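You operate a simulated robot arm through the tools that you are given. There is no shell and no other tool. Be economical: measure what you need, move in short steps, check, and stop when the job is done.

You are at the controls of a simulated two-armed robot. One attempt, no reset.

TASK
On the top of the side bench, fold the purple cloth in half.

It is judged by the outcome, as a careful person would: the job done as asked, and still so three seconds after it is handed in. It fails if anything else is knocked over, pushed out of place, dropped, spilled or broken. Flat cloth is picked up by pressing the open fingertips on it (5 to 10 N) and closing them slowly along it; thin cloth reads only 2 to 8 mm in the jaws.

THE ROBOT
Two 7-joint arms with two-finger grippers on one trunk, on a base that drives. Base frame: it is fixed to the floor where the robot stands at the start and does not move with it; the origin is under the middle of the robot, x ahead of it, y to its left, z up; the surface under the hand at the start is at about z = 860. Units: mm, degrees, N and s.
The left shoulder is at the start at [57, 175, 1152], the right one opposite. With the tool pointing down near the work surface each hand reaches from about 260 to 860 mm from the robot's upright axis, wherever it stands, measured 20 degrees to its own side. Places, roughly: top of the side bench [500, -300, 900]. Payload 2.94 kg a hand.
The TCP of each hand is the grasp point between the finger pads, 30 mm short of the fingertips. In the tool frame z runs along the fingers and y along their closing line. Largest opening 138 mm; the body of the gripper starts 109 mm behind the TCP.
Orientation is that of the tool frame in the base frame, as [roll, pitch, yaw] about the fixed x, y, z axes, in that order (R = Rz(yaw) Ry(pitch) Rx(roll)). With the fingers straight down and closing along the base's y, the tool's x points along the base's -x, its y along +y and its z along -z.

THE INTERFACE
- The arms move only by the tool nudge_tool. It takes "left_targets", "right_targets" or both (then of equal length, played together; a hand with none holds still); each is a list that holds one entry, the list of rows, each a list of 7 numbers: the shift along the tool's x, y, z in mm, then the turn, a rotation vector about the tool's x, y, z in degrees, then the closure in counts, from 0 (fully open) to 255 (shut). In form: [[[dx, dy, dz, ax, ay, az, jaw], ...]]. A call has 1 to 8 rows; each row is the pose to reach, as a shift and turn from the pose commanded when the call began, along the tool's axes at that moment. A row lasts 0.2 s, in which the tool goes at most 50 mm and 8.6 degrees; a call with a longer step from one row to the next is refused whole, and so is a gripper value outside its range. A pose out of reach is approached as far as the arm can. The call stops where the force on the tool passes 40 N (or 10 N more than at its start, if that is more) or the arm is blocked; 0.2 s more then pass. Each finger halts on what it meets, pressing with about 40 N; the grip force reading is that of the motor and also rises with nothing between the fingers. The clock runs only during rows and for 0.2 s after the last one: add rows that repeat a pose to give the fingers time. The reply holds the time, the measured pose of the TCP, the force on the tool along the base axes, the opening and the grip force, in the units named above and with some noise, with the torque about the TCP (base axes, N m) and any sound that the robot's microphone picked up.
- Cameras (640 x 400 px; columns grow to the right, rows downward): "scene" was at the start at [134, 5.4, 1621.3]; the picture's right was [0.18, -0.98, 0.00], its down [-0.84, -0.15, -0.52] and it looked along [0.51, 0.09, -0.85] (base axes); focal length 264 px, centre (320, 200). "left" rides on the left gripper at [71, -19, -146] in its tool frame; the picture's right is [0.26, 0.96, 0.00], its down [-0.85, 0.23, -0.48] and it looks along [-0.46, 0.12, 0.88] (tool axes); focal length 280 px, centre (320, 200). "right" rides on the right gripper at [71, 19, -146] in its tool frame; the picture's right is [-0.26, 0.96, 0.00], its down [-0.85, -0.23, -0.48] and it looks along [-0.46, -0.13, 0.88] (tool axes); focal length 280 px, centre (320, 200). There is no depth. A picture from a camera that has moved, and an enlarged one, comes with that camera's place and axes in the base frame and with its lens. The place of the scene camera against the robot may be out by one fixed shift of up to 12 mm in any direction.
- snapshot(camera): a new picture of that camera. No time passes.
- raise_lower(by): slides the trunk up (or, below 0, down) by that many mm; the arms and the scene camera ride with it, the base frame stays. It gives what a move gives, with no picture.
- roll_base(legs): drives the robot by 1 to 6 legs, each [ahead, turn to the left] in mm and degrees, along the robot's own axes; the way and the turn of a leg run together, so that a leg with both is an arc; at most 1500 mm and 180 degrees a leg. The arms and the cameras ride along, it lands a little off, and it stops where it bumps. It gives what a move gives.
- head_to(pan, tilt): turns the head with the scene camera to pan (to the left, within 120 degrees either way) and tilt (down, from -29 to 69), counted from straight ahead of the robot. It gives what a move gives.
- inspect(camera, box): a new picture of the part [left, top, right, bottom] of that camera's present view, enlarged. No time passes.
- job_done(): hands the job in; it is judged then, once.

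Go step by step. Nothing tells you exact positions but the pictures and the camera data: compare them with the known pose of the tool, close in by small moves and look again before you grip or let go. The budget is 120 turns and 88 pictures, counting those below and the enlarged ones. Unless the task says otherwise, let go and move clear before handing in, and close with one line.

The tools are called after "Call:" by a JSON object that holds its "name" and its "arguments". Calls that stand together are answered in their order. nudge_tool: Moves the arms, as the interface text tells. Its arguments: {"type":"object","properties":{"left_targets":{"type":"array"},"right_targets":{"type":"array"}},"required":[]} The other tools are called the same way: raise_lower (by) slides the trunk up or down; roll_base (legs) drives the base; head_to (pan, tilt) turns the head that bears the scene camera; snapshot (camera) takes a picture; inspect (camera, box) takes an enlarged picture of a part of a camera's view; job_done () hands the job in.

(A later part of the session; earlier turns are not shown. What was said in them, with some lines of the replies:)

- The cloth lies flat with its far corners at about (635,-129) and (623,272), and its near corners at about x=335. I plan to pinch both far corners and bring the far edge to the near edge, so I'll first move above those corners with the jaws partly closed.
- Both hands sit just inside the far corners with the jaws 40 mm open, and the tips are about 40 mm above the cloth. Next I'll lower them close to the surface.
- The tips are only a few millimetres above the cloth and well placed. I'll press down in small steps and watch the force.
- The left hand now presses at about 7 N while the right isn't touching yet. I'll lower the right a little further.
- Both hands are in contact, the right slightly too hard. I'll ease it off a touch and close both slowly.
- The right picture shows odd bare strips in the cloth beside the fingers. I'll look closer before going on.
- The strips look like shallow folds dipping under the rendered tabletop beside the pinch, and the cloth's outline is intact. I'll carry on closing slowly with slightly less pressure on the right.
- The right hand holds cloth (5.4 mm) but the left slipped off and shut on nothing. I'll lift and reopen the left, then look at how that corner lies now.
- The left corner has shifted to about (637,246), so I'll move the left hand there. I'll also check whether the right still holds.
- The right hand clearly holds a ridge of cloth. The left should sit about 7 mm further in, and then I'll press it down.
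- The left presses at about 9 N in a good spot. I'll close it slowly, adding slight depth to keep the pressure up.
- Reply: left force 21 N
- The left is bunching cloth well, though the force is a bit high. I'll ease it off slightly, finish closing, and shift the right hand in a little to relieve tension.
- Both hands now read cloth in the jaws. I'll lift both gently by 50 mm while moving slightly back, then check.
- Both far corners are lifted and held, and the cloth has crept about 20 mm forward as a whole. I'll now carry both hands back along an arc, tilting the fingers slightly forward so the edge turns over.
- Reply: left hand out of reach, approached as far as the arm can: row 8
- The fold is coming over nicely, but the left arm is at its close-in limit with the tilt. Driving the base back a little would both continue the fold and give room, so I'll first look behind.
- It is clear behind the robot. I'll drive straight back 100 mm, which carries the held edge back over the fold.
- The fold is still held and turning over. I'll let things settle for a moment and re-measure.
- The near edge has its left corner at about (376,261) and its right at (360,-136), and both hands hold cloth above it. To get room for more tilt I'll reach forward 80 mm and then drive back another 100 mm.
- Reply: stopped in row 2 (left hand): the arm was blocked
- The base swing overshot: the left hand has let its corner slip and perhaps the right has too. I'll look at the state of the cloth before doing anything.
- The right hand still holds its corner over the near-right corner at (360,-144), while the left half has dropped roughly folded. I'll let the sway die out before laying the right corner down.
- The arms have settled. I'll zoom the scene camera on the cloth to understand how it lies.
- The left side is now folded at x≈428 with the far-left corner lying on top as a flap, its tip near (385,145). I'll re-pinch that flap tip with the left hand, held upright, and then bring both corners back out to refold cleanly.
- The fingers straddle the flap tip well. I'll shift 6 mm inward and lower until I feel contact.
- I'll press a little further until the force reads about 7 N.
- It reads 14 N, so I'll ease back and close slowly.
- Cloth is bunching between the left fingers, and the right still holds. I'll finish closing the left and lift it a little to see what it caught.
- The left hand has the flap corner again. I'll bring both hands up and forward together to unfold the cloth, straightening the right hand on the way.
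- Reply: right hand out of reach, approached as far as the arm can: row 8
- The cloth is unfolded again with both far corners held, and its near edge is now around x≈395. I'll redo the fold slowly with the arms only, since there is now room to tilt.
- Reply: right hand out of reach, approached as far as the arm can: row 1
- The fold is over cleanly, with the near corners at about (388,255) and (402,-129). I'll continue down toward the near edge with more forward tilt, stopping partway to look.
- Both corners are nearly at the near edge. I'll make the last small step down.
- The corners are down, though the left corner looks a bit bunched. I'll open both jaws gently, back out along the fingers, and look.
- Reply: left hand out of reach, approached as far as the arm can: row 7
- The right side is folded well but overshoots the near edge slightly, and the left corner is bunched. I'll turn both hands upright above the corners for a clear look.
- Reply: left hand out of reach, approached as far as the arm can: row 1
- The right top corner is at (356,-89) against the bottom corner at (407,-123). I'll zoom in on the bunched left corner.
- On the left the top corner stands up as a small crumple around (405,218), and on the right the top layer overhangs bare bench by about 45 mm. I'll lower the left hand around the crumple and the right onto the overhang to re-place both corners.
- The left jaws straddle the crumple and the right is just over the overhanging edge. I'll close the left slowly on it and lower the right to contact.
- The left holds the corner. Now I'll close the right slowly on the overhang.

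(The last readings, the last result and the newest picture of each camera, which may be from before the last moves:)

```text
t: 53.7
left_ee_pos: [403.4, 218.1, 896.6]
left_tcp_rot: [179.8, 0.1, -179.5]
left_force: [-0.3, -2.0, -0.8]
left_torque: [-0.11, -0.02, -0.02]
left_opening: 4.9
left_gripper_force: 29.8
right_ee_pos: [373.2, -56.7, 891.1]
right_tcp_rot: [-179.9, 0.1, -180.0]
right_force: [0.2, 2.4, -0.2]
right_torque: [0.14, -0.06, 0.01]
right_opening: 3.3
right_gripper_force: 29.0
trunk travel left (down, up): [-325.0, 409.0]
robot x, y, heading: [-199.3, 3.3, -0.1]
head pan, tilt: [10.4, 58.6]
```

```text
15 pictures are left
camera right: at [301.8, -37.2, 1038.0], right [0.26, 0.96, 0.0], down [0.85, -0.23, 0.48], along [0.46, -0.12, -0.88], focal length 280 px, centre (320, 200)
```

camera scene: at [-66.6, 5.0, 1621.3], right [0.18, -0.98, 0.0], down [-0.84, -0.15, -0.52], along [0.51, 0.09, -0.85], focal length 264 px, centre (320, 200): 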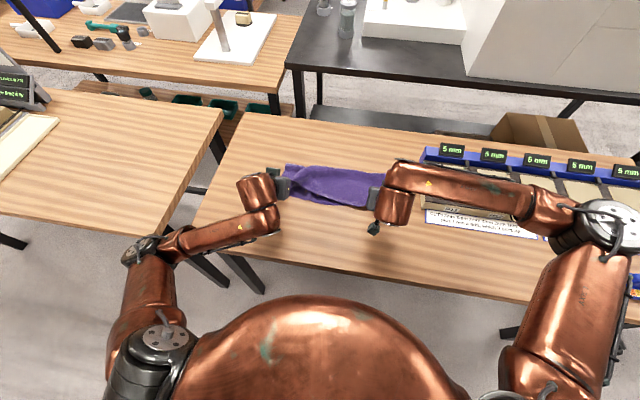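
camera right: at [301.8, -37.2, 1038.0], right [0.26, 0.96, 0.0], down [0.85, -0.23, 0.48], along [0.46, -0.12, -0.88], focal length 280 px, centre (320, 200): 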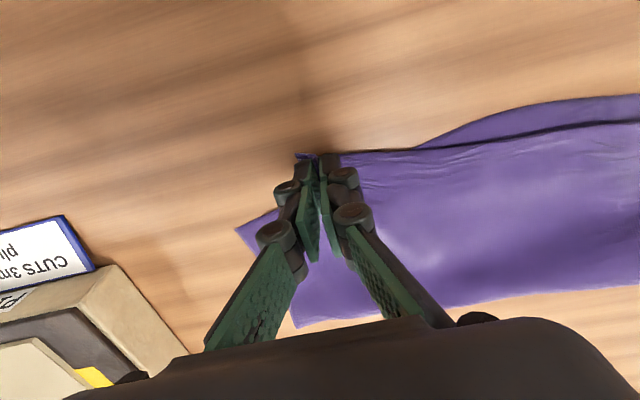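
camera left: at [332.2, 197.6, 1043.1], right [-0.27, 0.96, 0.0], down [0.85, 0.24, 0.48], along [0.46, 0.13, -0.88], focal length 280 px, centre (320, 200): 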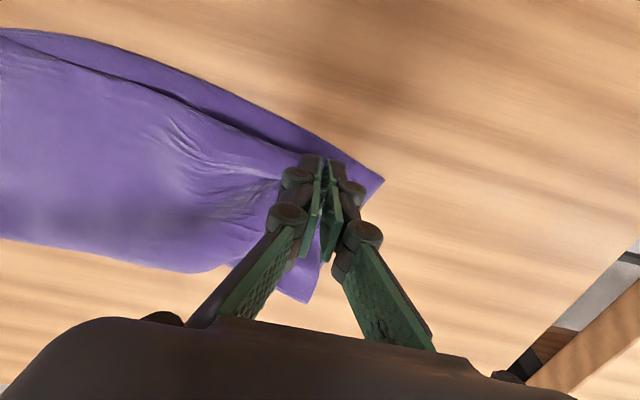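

Both corners are gripped. I'll lift them slightly, spread them outward onto the bottom layer's corners, and lower them again without releasing.

Call:
{"name": "nudge_tool", "arguments": {"left_targets": [[[0, 0, -15, 0, 0, 0, 255], [0, 5, -32, 0, 0, 0, 255], [1, 12, -40, 0, 0, 0, 255], [3, 18, -40, 0, 0, 0, 255], [5, 22, -35, 0, 0, 0, 255], [5, 24, -22, 0, 0, 0, 255], [5, 24, -8, 0, 0, 0, 255], [5, 24, -3, 0, 0, 0, 255]]], "right_targets": [[[0, 0, -15, 0, 0, 0, 255], [-5, -6, -32, 0, 0, 0, 255], [-15, -14, -40, 0, 0, 0, 255], [-24, -22, -40, 0, 0, 0, 255], [-32, -30, -35, 0, 0, 0, 255], [-35, -33, -22, 0, 0, 0, 255], [-35, -33, -10, 0, 0, 0, 255], [-35, -33, -7, 0, 0, 0, 255]]]}}

Call:
{"name": "snapshot", "arguments": {"camera": "left"}}

Call:
{"name": "snapshot", "arguments": {"camera": "right"}}

Call:
{"name": "inspect", "arguments": {"camera": "scene", "box": [260, 140, 400, 227]}}

```text
t: 55.5
left_ee_pos: [399.0, 242.5, 899.3]
left_tcp_rot: [179.8, 0.0, -179.5]
left_force: [0.7, 0.7, -0.2]
left_torque: [-0.02, 0.03, 0.02]
left_opening: 0.0
left_gripper_force: 28.5
right_ee_pos: [407.3, -90.1, 896.6]
right_tcp_rot: [-180.0, 0.0, 179.9]
right_force: [-0.2, 3.1, 2.4]
right_torque: [-0.55, -0.01, 0.01]
right_opening: 4.9
right_gripper_force: 42.1
trunk travel left (down, up): [-325.0, 409.0]
robot x, y, heading: [-200.1, 2.3, -0.0]
head pan, tilt: [10.4, 58.6]
```

```text
14 pictures are left
camera left: at [327.5, 221.6, 1045.1], right [-0.27, 0.96, 0.0], down [0.85, 0.24, 0.48], along [0.46, 0.13, -0.88], focal length 280 px, centre (320, 200)
```

left: 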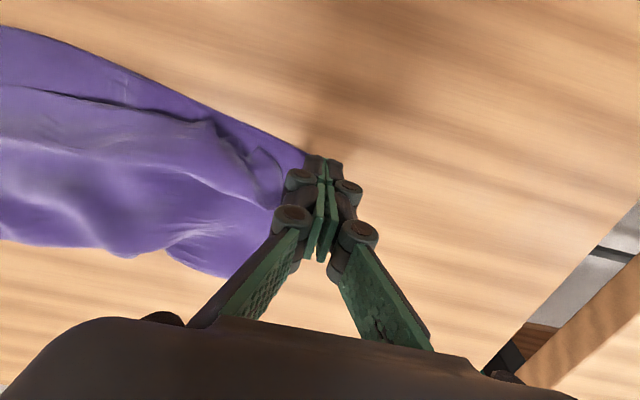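

```text
13 pictures are left
camera right: at [337.0, -70.7, 1044.6], right [0.26, 0.96, 0.0], down [0.85, -0.23, 0.48], along [0.46, -0.12, -0.88], focal length 280 px, centre (320, 200)
```

right: 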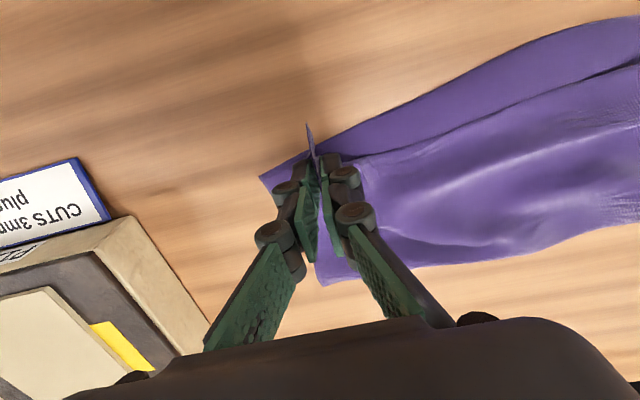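

```text
4.57 times, centred on (330, 184) of scene
camera zoom: at [-66.8, 5.3, 1621.3], right [0.18, -0.98, 0.0], down [-0.84, -0.15, -0.52], along [0.51, 0.09, -0.85], focal length 1206 px, centre (274, 275)
```

zoom: 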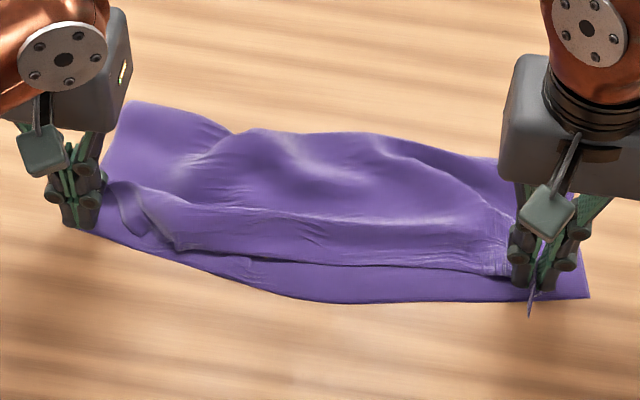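

The top layer now sits a little short of the near edge. I'll draw the right corner back about 18 mm and outward, lower it, and open slowly so the pinch spreads flat, then raise both hands clear.

Call:
{"name": "nudge_tool", "arguments": {"left_targets": [[[0, 0, -10, 0, 0, 0, 255], [0, 0, -30, 0, 0, 0, 255], [20, 0, -60, 0, 0, 0, 255], [40, 0, -80, 0, 0, 0, 200], [40, 0, -80, 0, 0, 0, 200], [40, 0, -80, 0, 0, 0, 200], [40, 0, -80, 0, 0, 0, 181], [40, 0, -80, 0, 0, 0, 181]]], "right_targets": [[[9, -4, -4, 0, 0, 0, 255], [18, -8, -2, 0, 0, 0, 255], [18, -8, 3, 0, 0, 0, 250], [18, -8, 4, 0, 0, 0, 235], [18, -8, 4, 0, 0, 0, 215], [18, -8, 4, 0, 0, 0, 195], [18, -8, -20, 0, 0, 0, 181], [30, -8, -60, 0, 0, 0, 181]]]}}

Call:
{"name": "inspect", "arguments": {"camera": "scene", "box": [260, 140, 400, 227]}}

Call:
{"name": "snapshot", "arguments": {"camera": "left"}}

```text
t: 57.3
left_ee_pos: [356.4, 242.4, 980.4]
left_tcp_rot: [179.8, 0.1, -179.5]
left_force: [-0.3, -0.1, -0.1]
left_torque: [-0.03, -0.02, -0.02]
left_opening: 39.9
left_gripper_force: 0.1
right_ee_pos: [376.9, -98.1, 956.7]
right_tcp_rot: [-179.9, 0.0, -180.0]
right_force: [-0.1, 0.3, -0.1]
right_torque: [0.02, -0.03, -0.01]
right_opening: 39.9
right_gripper_force: 0.1
trunk travel left (down, up): [-325.0, 409.0]
robot x, y, heading: [-200.5, 0.9, 0.1]
head pan, tilt: [10.4, 58.6]
```

```text
4.57 times, centred on (330, 184) of scene
camera zoom: at [-67.8, 5.4, 1621.4], right [0.18, -0.98, 0.0], down [-0.84, -0.15, -0.52], along [0.51, 0.09, -0.85], focal length 1206 px, centre (274, 275)
```

zoom: 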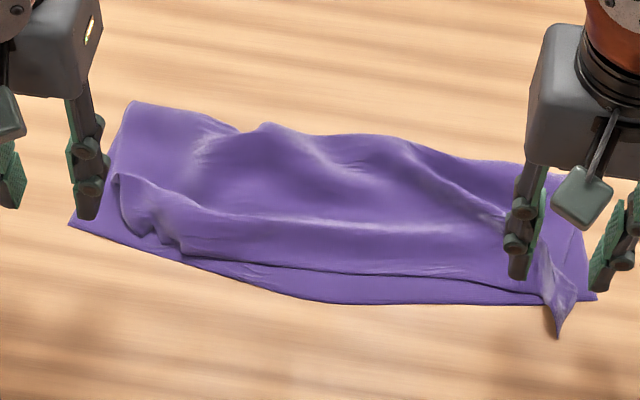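

```text
10 pictures are left
camera left: at [286.4, 221.4, 1125.9], right [-0.27, 0.96, 0.0], down [0.85, 0.24, 0.48], along [0.46, 0.13, -0.88], focal length 280 px, centre (320, 200)
```

left: 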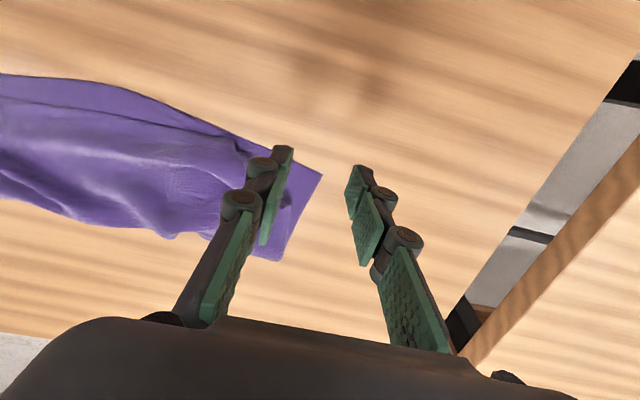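

The cloth is folded, but slightly wavy: the top layer is about 25 mm short of the near edge in the middle and short of the left corner. I'll close the fingers and lightly press and drag the top layer into place, left outward and right toward the near edge.

Call:
{"name": "nudge_tool", "arguments": {"left_targets": [[[-20, -17, 10, 0, 0, 0, 255], [-40, -35, 30, 0, 0, 0, 255], [-59, -52, 55, 0, 0, 0, 255], [-59, -52, 75, 0, 0, 0, 255], [-59, -52, 82, 0, 0, 0, 255], [-59, -52, 85, 0, 0, 0, 255], [-59, -52, 87, 0, 0, 0, 255]]], "right_targets": [[[-14, 36, 0, 0, 0, 0, 255], [-29, 72, 0, 0, 0, 0, 255], [-43, 108, 10, 0, 0, 0, 255], [-43, 108, 40, 0, 0, 0, 255], [-43, 108, 55, 0, 0, 0, 255], [-43, 108, 60, 0, 0, 0, 255], [-43, 108, 63, 0, 0, 0, 255]]]}}

```text
t: 58.9
left_ee_pos: [417.8, 190.9, 891.5]
left_tcp_rot: [179.9, 0.0, -179.5]
left_force: [-0.6, 0.3, 0.6]
left_torque: [-0.02, -0.01, 0.02]
left_opening: 0.2
left_gripper_force: 28.3
right_ee_pos: [421.8, 9.9, 894.7]
right_tcp_rot: [180.0, 0.0, -180.0]
right_force: [0.5, 0.3, -0.3]
right_torque: [0.01, -0.04, 0.0]
right_opening: 0.0
right_gripper_force: 28.5
trunk travel left (down, up): [-325.0, 409.0]
robot x, y, heading: [-199.7, 1.4, 0.1]
head pan, tilt: [10.4, 58.6]
```

Neither hand is pressing yet. I'll step down a bit, then drag in the same call once in light contact.

Call:
{"name": "nudge_tool", "arguments": {"left_targets": [[[0, 0, 1, 0, 0, 0, 255], [0, 0, 1.8, 0, 0, 0, 255], [0, 0, 1.8, 0, 0, 0, 255]]], "right_targets": [[[0, 0, 2, 0, 0, 0, 255], [0, 0, 4.2, 0, 0, 0, 255], [0, 0, 4.2, 0, 0, 0, 255]]]}}

```text
t: 59.7
left_ee_pos: [417.3, 191.4, 890.4]
left_tcp_rot: [179.7, 0.0, -179.5]
left_force: [-0.2, 0.0, 0.5]
left_torque: [0.01, 0.04, 0.01]
left_opening: 0.2
left_gripper_force: 28.8
right_ee_pos: [420.8, 10.5, 889.4]
right_tcp_rot: [-179.9, 0.0, 180.0]
right_force: [0.3, -0.4, -0.6]
right_torque: [-0.04, -0.03, -0.05]
right_opening: 0.0
right_gripper_force: 28.2
trunk travel left (down, up): [-325.0, 409.0]
robot x, y, heading: [-201.3, -2.0, -0.6]
head pan, tilt: [10.4, 58.6]
```

Call:
{"name": "nudge_tool", "arguments": {"left_targets": [[[0, 0, 1, 0, 0, 0, 255], [0, 0, 2, 0, 0, 0, 255], [0, 0, 2, 0, 0, 0, 255]]], "right_targets": [[[0, 0, 0.5, 0, 0, 0, 255], [0, 0, 1, 0, 0, 0, 255], [0, 0, 1, 0, 0, 0, 255]]]}}

Call:
{"name": "snapshot", "arguments": {"camera": "left"}}

```text
t: 60.5
left_ee_pos: [417.3, 190.0, 889.4]
left_tcp_rot: [179.7, 0.2, -179.5]
left_force: [-0.2, -0.8, 2.7]
left_torque: [0.02, 0.0, -0.01]
left_opening: 0.0
left_gripper_force: 28.3
right_ee_pos: [419.8, 11.3, 889.1]
right_tcp_rot: [179.9, 0.0, 179.9]
right_force: [0.8, 0.6, -0.1]
right_torque: [-0.01, -0.01, -0.01]
right_opening: 0.0
right_gripper_force: 28.3
trunk travel left (down, up): [-325.0, 409.0]
robot x, y, heading: [-199.2, 1.0, 0.0]
head pan, tilt: [10.4, 58.6]
```

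```text
9 pictures are left
camera left: at [346.6, 169.8, 1034.6], right [-0.27, 0.96, 0.0], down [0.85, 0.24, 0.48], along [0.46, 0.13, -0.88], focal length 280 px, centre (320, 200)
```

left: 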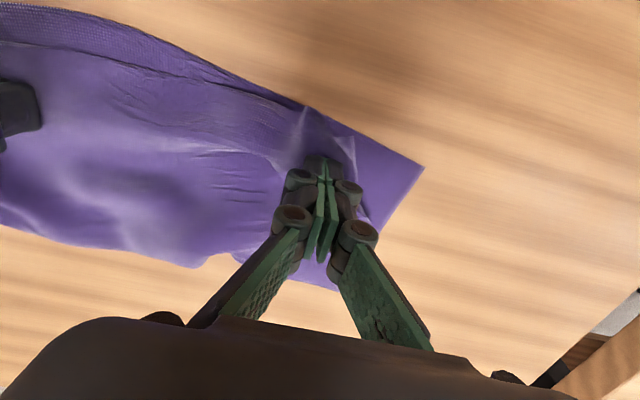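

The left finger is in light contact on the top layer. I'll press slightly more and drag, left outward toward its corner and right toward the near edge.

Call:
{"name": "nudge_tool", "arguments": {"left_targets": [[[0, 0, 0.6, 0, 0, 0, 255], [1, 6, 0.7, 0, 0, 0, 255], [2, 12, 0.7, 0, 0, 0, 255], [3, 18, 0.7, 0, 0, 0, 255], [4, 24, 0.7, 0, 0, 0, 255], [5, 30, 0.7, 0, 0, 0, 255], [5, 33, 0.5, 0, 0, 0, 255], [5, 33, -15, 0, 0, 0, 255]]], "right_targets": [[[0, 0, 0.7, 0, 0, 0, 255], [0, 0, 1.4, 0, 0, 0, 255], [6, 0, 1.5, 0, 0, 0, 255], [12, 0, 1.5, 0, 0, 0, 255], [18, 0, 1.5, 0, 0, 0, 255], [24, 0, 1.5, 0, 0, 0, 255], [28, 0, 1.2, 0, 0, 0, 255], [28, 0, -15, 0, 0, 0, 255]]]}}

Call:
{"name": "inspect", "arguments": {"camera": "scene", "box": [260, 140, 400, 227]}}

```text
t: 62.3
left_ee_pos: [409.8, 223.2, 904.5]
left_tcp_rot: [179.7, 0.0, -179.5]
left_force: [-0.8, 0.0, -0.5]
left_torque: [0.01, -0.06, 0.03]
left_opening: 0.0
left_gripper_force: 28.6
right_ee_pos: [393.1, 10.3, 903.5]
right_tcp_rot: [-179.8, 0.0, 179.9]
right_force: [0.2, -0.1, 1.0]
right_torque: [0.02, 0.0, 0.03]
right_opening: 0.1
right_gripper_force: 28.6
trunk travel left (down, up): [-325.0, 409.0]
robot x, y, heading: [-201.7, 1.0, 0.3]
head pan, tilt: [10.4, 58.6]
```

```text
4.57 times, centred on (330, 184) of scene
camera zoom: at [-67.5, 5.2, 1621.3], right [0.18, -0.98, 0.0], down [-0.84, -0.15, -0.52], along [0.51, 0.09, -0.85], focal length 1206 px, centre (274, 275)
```

zoom: 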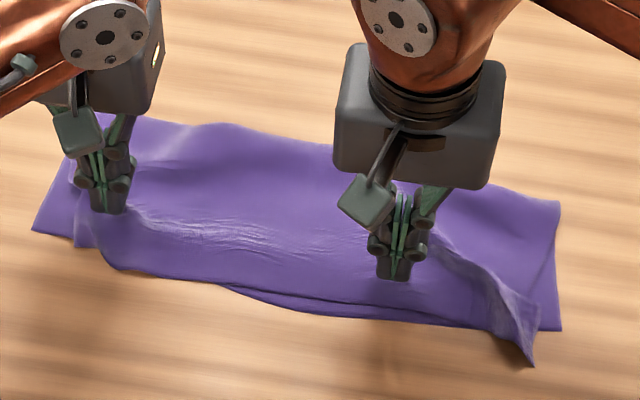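

That worked well: the top layer is much flatter and its edge nearly meets the near edge. I'll raise both hands and check from above.

Call:
{"name": "nudge_tool", "arguments": {"left_targets": [[[10, 0, -40, 0, 0, 0, 255], [40, 20, -75, 0, 0, 0, 255], [70, 40, -90, 0, 0, 0, 255]]], "right_targets": [[[0, 0, -40, 0, 0, 0, 255], [10, -40, -60, 0, 0, 0, 255], [20, -80, -60, 0, 0, 0, 255]]]}}

Call:
{"name": "inspect", "arguments": {"camera": "scene", "box": [260, 140, 400, 227]}}

Call:
{"name": "snapshot", "arguments": {"camera": "right"}}

```text
refused: row 2 steps farther than a row can; nothing moved
```

```text
4.57 times, centred on (330, 184) of scene
camera zoom: at [-67.5, 5.2, 1621.3], right [0.18, -0.98, 0.0], down [-0.84, -0.15, -0.52], along [0.51, 0.09, -0.85], focal length 1206 px, centre (274, 275)
```

zoom: 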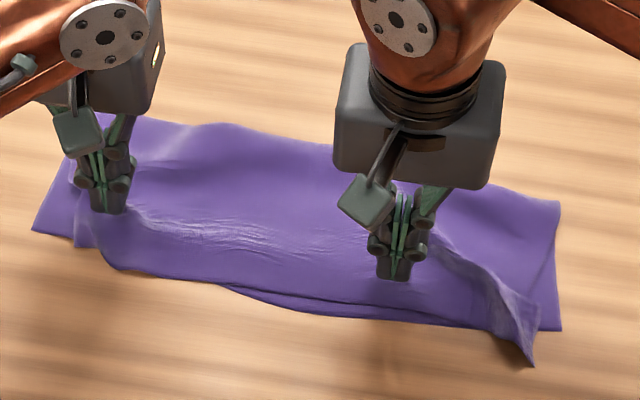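

```text
6 pictures are left
camera right: at [321.7, 29.5, 1050.6], right [0.26, 0.96, 0.0], down [0.85, -0.23, 0.48], along [0.46, -0.13, -0.88], focal length 280 px, centre (320, 200)
```

right: 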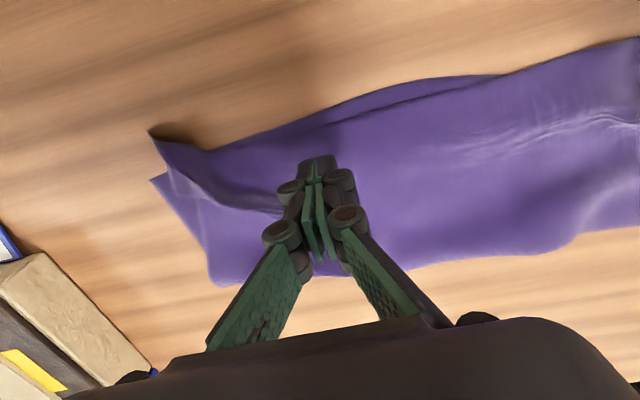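

One row was too long a step, so nothing moved, but the picture shows the right corner with a small ridge overhanging about 30 mm. I'll press that ridge lightly and drag it outward, and move the left hand clear.

Call:
{"name": "nudge_tool", "arguments": {"left_targets": [[[5, 0, -35, 0, 0, 0, 255], [25, 15, -60, 0, 0, 0, 255], [45, 30, -80, 0, 0, 0, 255], [65, 40, -95, 0, 0, 0, 255], [65, 40, -95, 0, 0, 0, 255], [65, 40, -95, 0, 0, 0, 255]]], "right_targets": [[[0, -5, -25, 0, 0, 0, 255], [8, -45, -30, 0, 0, 0, 255], [15, -82, -10, 0, 0, 0, 255], [15, -82, 10, 0, 0, 0, 255], [15, -82, 15, 0, 0, 0, 255], [15, -82, 16, 0, 0, 0, 255]]]}}

Call:
{"name": "nudge_tool", "arguments": {"right_targets": [[[0, 0, 0.6, 0, 0, 0, 255], [-3, -6, 0.7, 0, 0, 0, 255], [-6, -12, 0.7, 0, 0, 0, 255], [-10, -18, 0.7, 0, 0, 0, 255], [-14, -24, 0.7, 0, 0, 0, 255], [-17, -27, 0.6, 0, 0, 0, 255], [-17, -27, -15, 0, 0, 0, 255], [-10, -27, -50, 0, 0, 0, 255]]]}}

Call:
{"name": "inspect", "arguments": {"camera": "scene", "box": [260, 140, 400, 227]}}

```text
t: 63.7
left_ee_pos: [347.5, 262.9, 999.0]
left_tcp_rot: [179.8, 0.0, -179.5]
left_force: [0.6, 0.2, -0.9]
left_torque: [0.06, 0.02, 0.03]
left_opening: 0.0
left_gripper_force: 28.2
right_ee_pos: [379.3, -71.6, 889.4]
right_tcp_rot: [-179.9, 0.2, -179.9]
right_force: [-1.1, 0.6, 8.4]
right_torque: [-0.08, -0.01, 0.0]
right_opening: 0.0
right_gripper_force: 28.2
trunk travel left (down, up): [-325.0, 409.0]
robot x, y, heading: [-201.9, 2.4, 0.3]
head pan, tilt: [10.4, 58.6]
```

```text
t: 65.5
left_ee_pos: [347.3, 262.3, 1000.0]
left_tcp_rot: [179.8, 0.1, -179.5]
left_force: [-0.9, -0.9, 0.0]
left_torque: [0.0, -0.04, -0.01]
left_opening: 0.1
left_gripper_force: 28.0
right_ee_pos: [388.5, -98.8, 937.9]
right_tcp_rot: [-179.8, -0.2, -180.0]
right_force: [0.3, 0.2, -0.3]
right_torque: [-0.03, -0.03, -0.02]
right_opening: 0.2
right_gripper_force: 28.4
trunk travel left (down, up): [-325.0, 409.0]
robot x, y, heading: [-198.6, -0.8, 0.2]
head pan, tilt: [10.4, 58.6]
```

```text
4.57 times, centred on (330, 184) of scene
camera zoom: at [-67.4, 5.7, 1621.3], right [0.18, -0.98, 0.0], down [-0.84, -0.15, -0.52], along [0.51, 0.09, -0.85], focal length 1206 px, centre (274, 275)
```

zoom: 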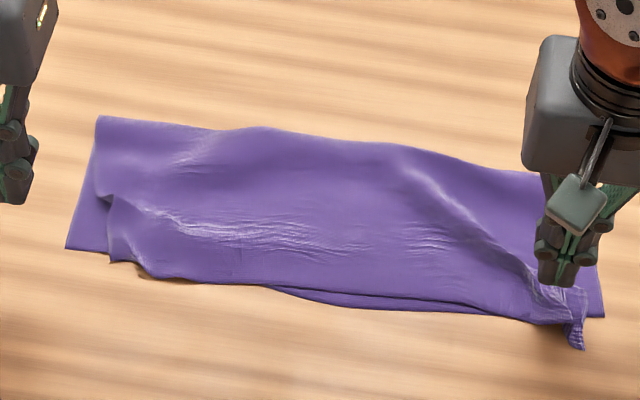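

The cloth lies folded in half with the edges roughly matching and only small wrinkles. I'll move the right hand clear and take a final look.

Call:
{"name": "nudge_tool", "arguments": {"left_targets": [[[0, 20, -20, 0, 0, 0, 255], [0, 40, -40, 0, 0, 0, 255], [0, 40, -40, 0, 0, 0, 255], [0, 40, -40, 0, 0, 0, 255]]], "right_targets": [[[10, 0, -40, 0, 0, 0, 255], [30, 0, -80, 0, 0, 0, 255], [55, 0, -110, 0, 0, 0, 255], [55, 0, -110, 0, 0, 0, 255]]]}}

Call:
{"name": "snapshot", "arguments": {"camera": "right"}}

Call:
{"name": "snapshot", "arguments": {"camera": "scene"}}

```text
t: 66.5
left_ee_pos: [347.5, 302.3, 1039.3]
left_tcp_rot: [179.9, -0.1, -179.5]
left_force: [0.3, -0.3, -0.1]
left_torque: [0.02, 0.0, 0.03]
left_opening: 0.3
left_gripper_force: 28.7
right_ee_pos: [333.6, -98.6, 1047.5]
right_tcp_rot: [-180.0, -0.1, 180.0]
right_force: [-0.5, 0.3, -0.7]
right_torque: [0.05, 0.01, 0.0]
right_opening: 0.1
right_gripper_force: 27.7
trunk travel left (down, up): [-325.0, 409.0]
robot x, y, heading: [-201.4, -0.1, 0.1]
head pan, tilt: [10.4, 58.6]
```

```text
4 pictures are left
camera right: at [263.2, -79.4, 1194.9], right [0.26, 0.96, 0.0], down [0.85, -0.23, 0.48], along [0.46, -0.13, -0.88], focal length 280 px, centre (320, 200)
```

right: 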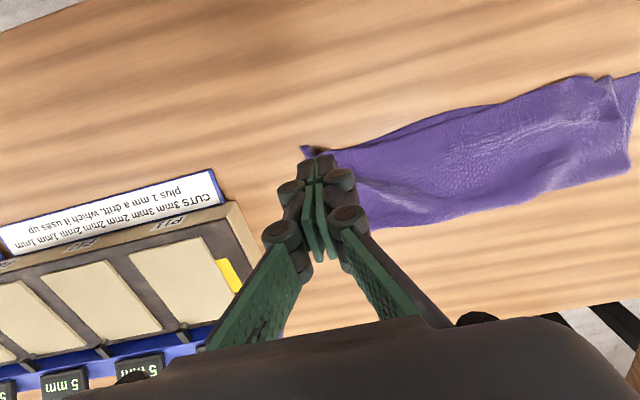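

```text
3 pictures are left
camera scene: at [-65.8, 5.3, 1621.1], right [0.18, -0.98, 0.0], down [-0.84, -0.15, -0.52], along [0.51, 0.09, -0.85], focal length 264 px, centre (320, 200)
```

scene: 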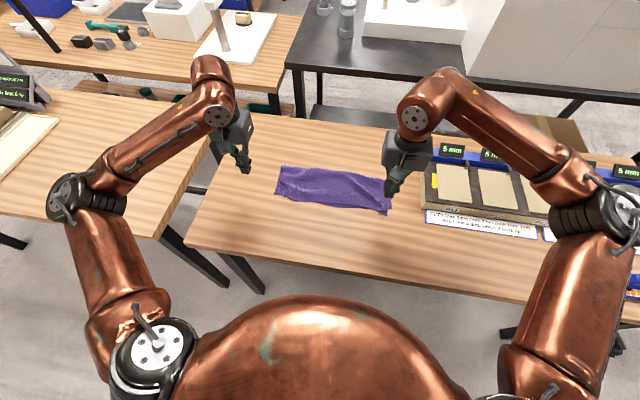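

The cloth lies folded in half on the bench, both hands are clear, and nothing else has been disturbed. I'm handing it in.

Call:
{"name": "job_done", "arguments": {}}

```text
The job is handed in.
```

The purple cloth is folded in half on the side bench, far edge brought to near edge; the fold has small wrinkles, a slightly crumpled right corner, and a top left corner about 30 mm short.
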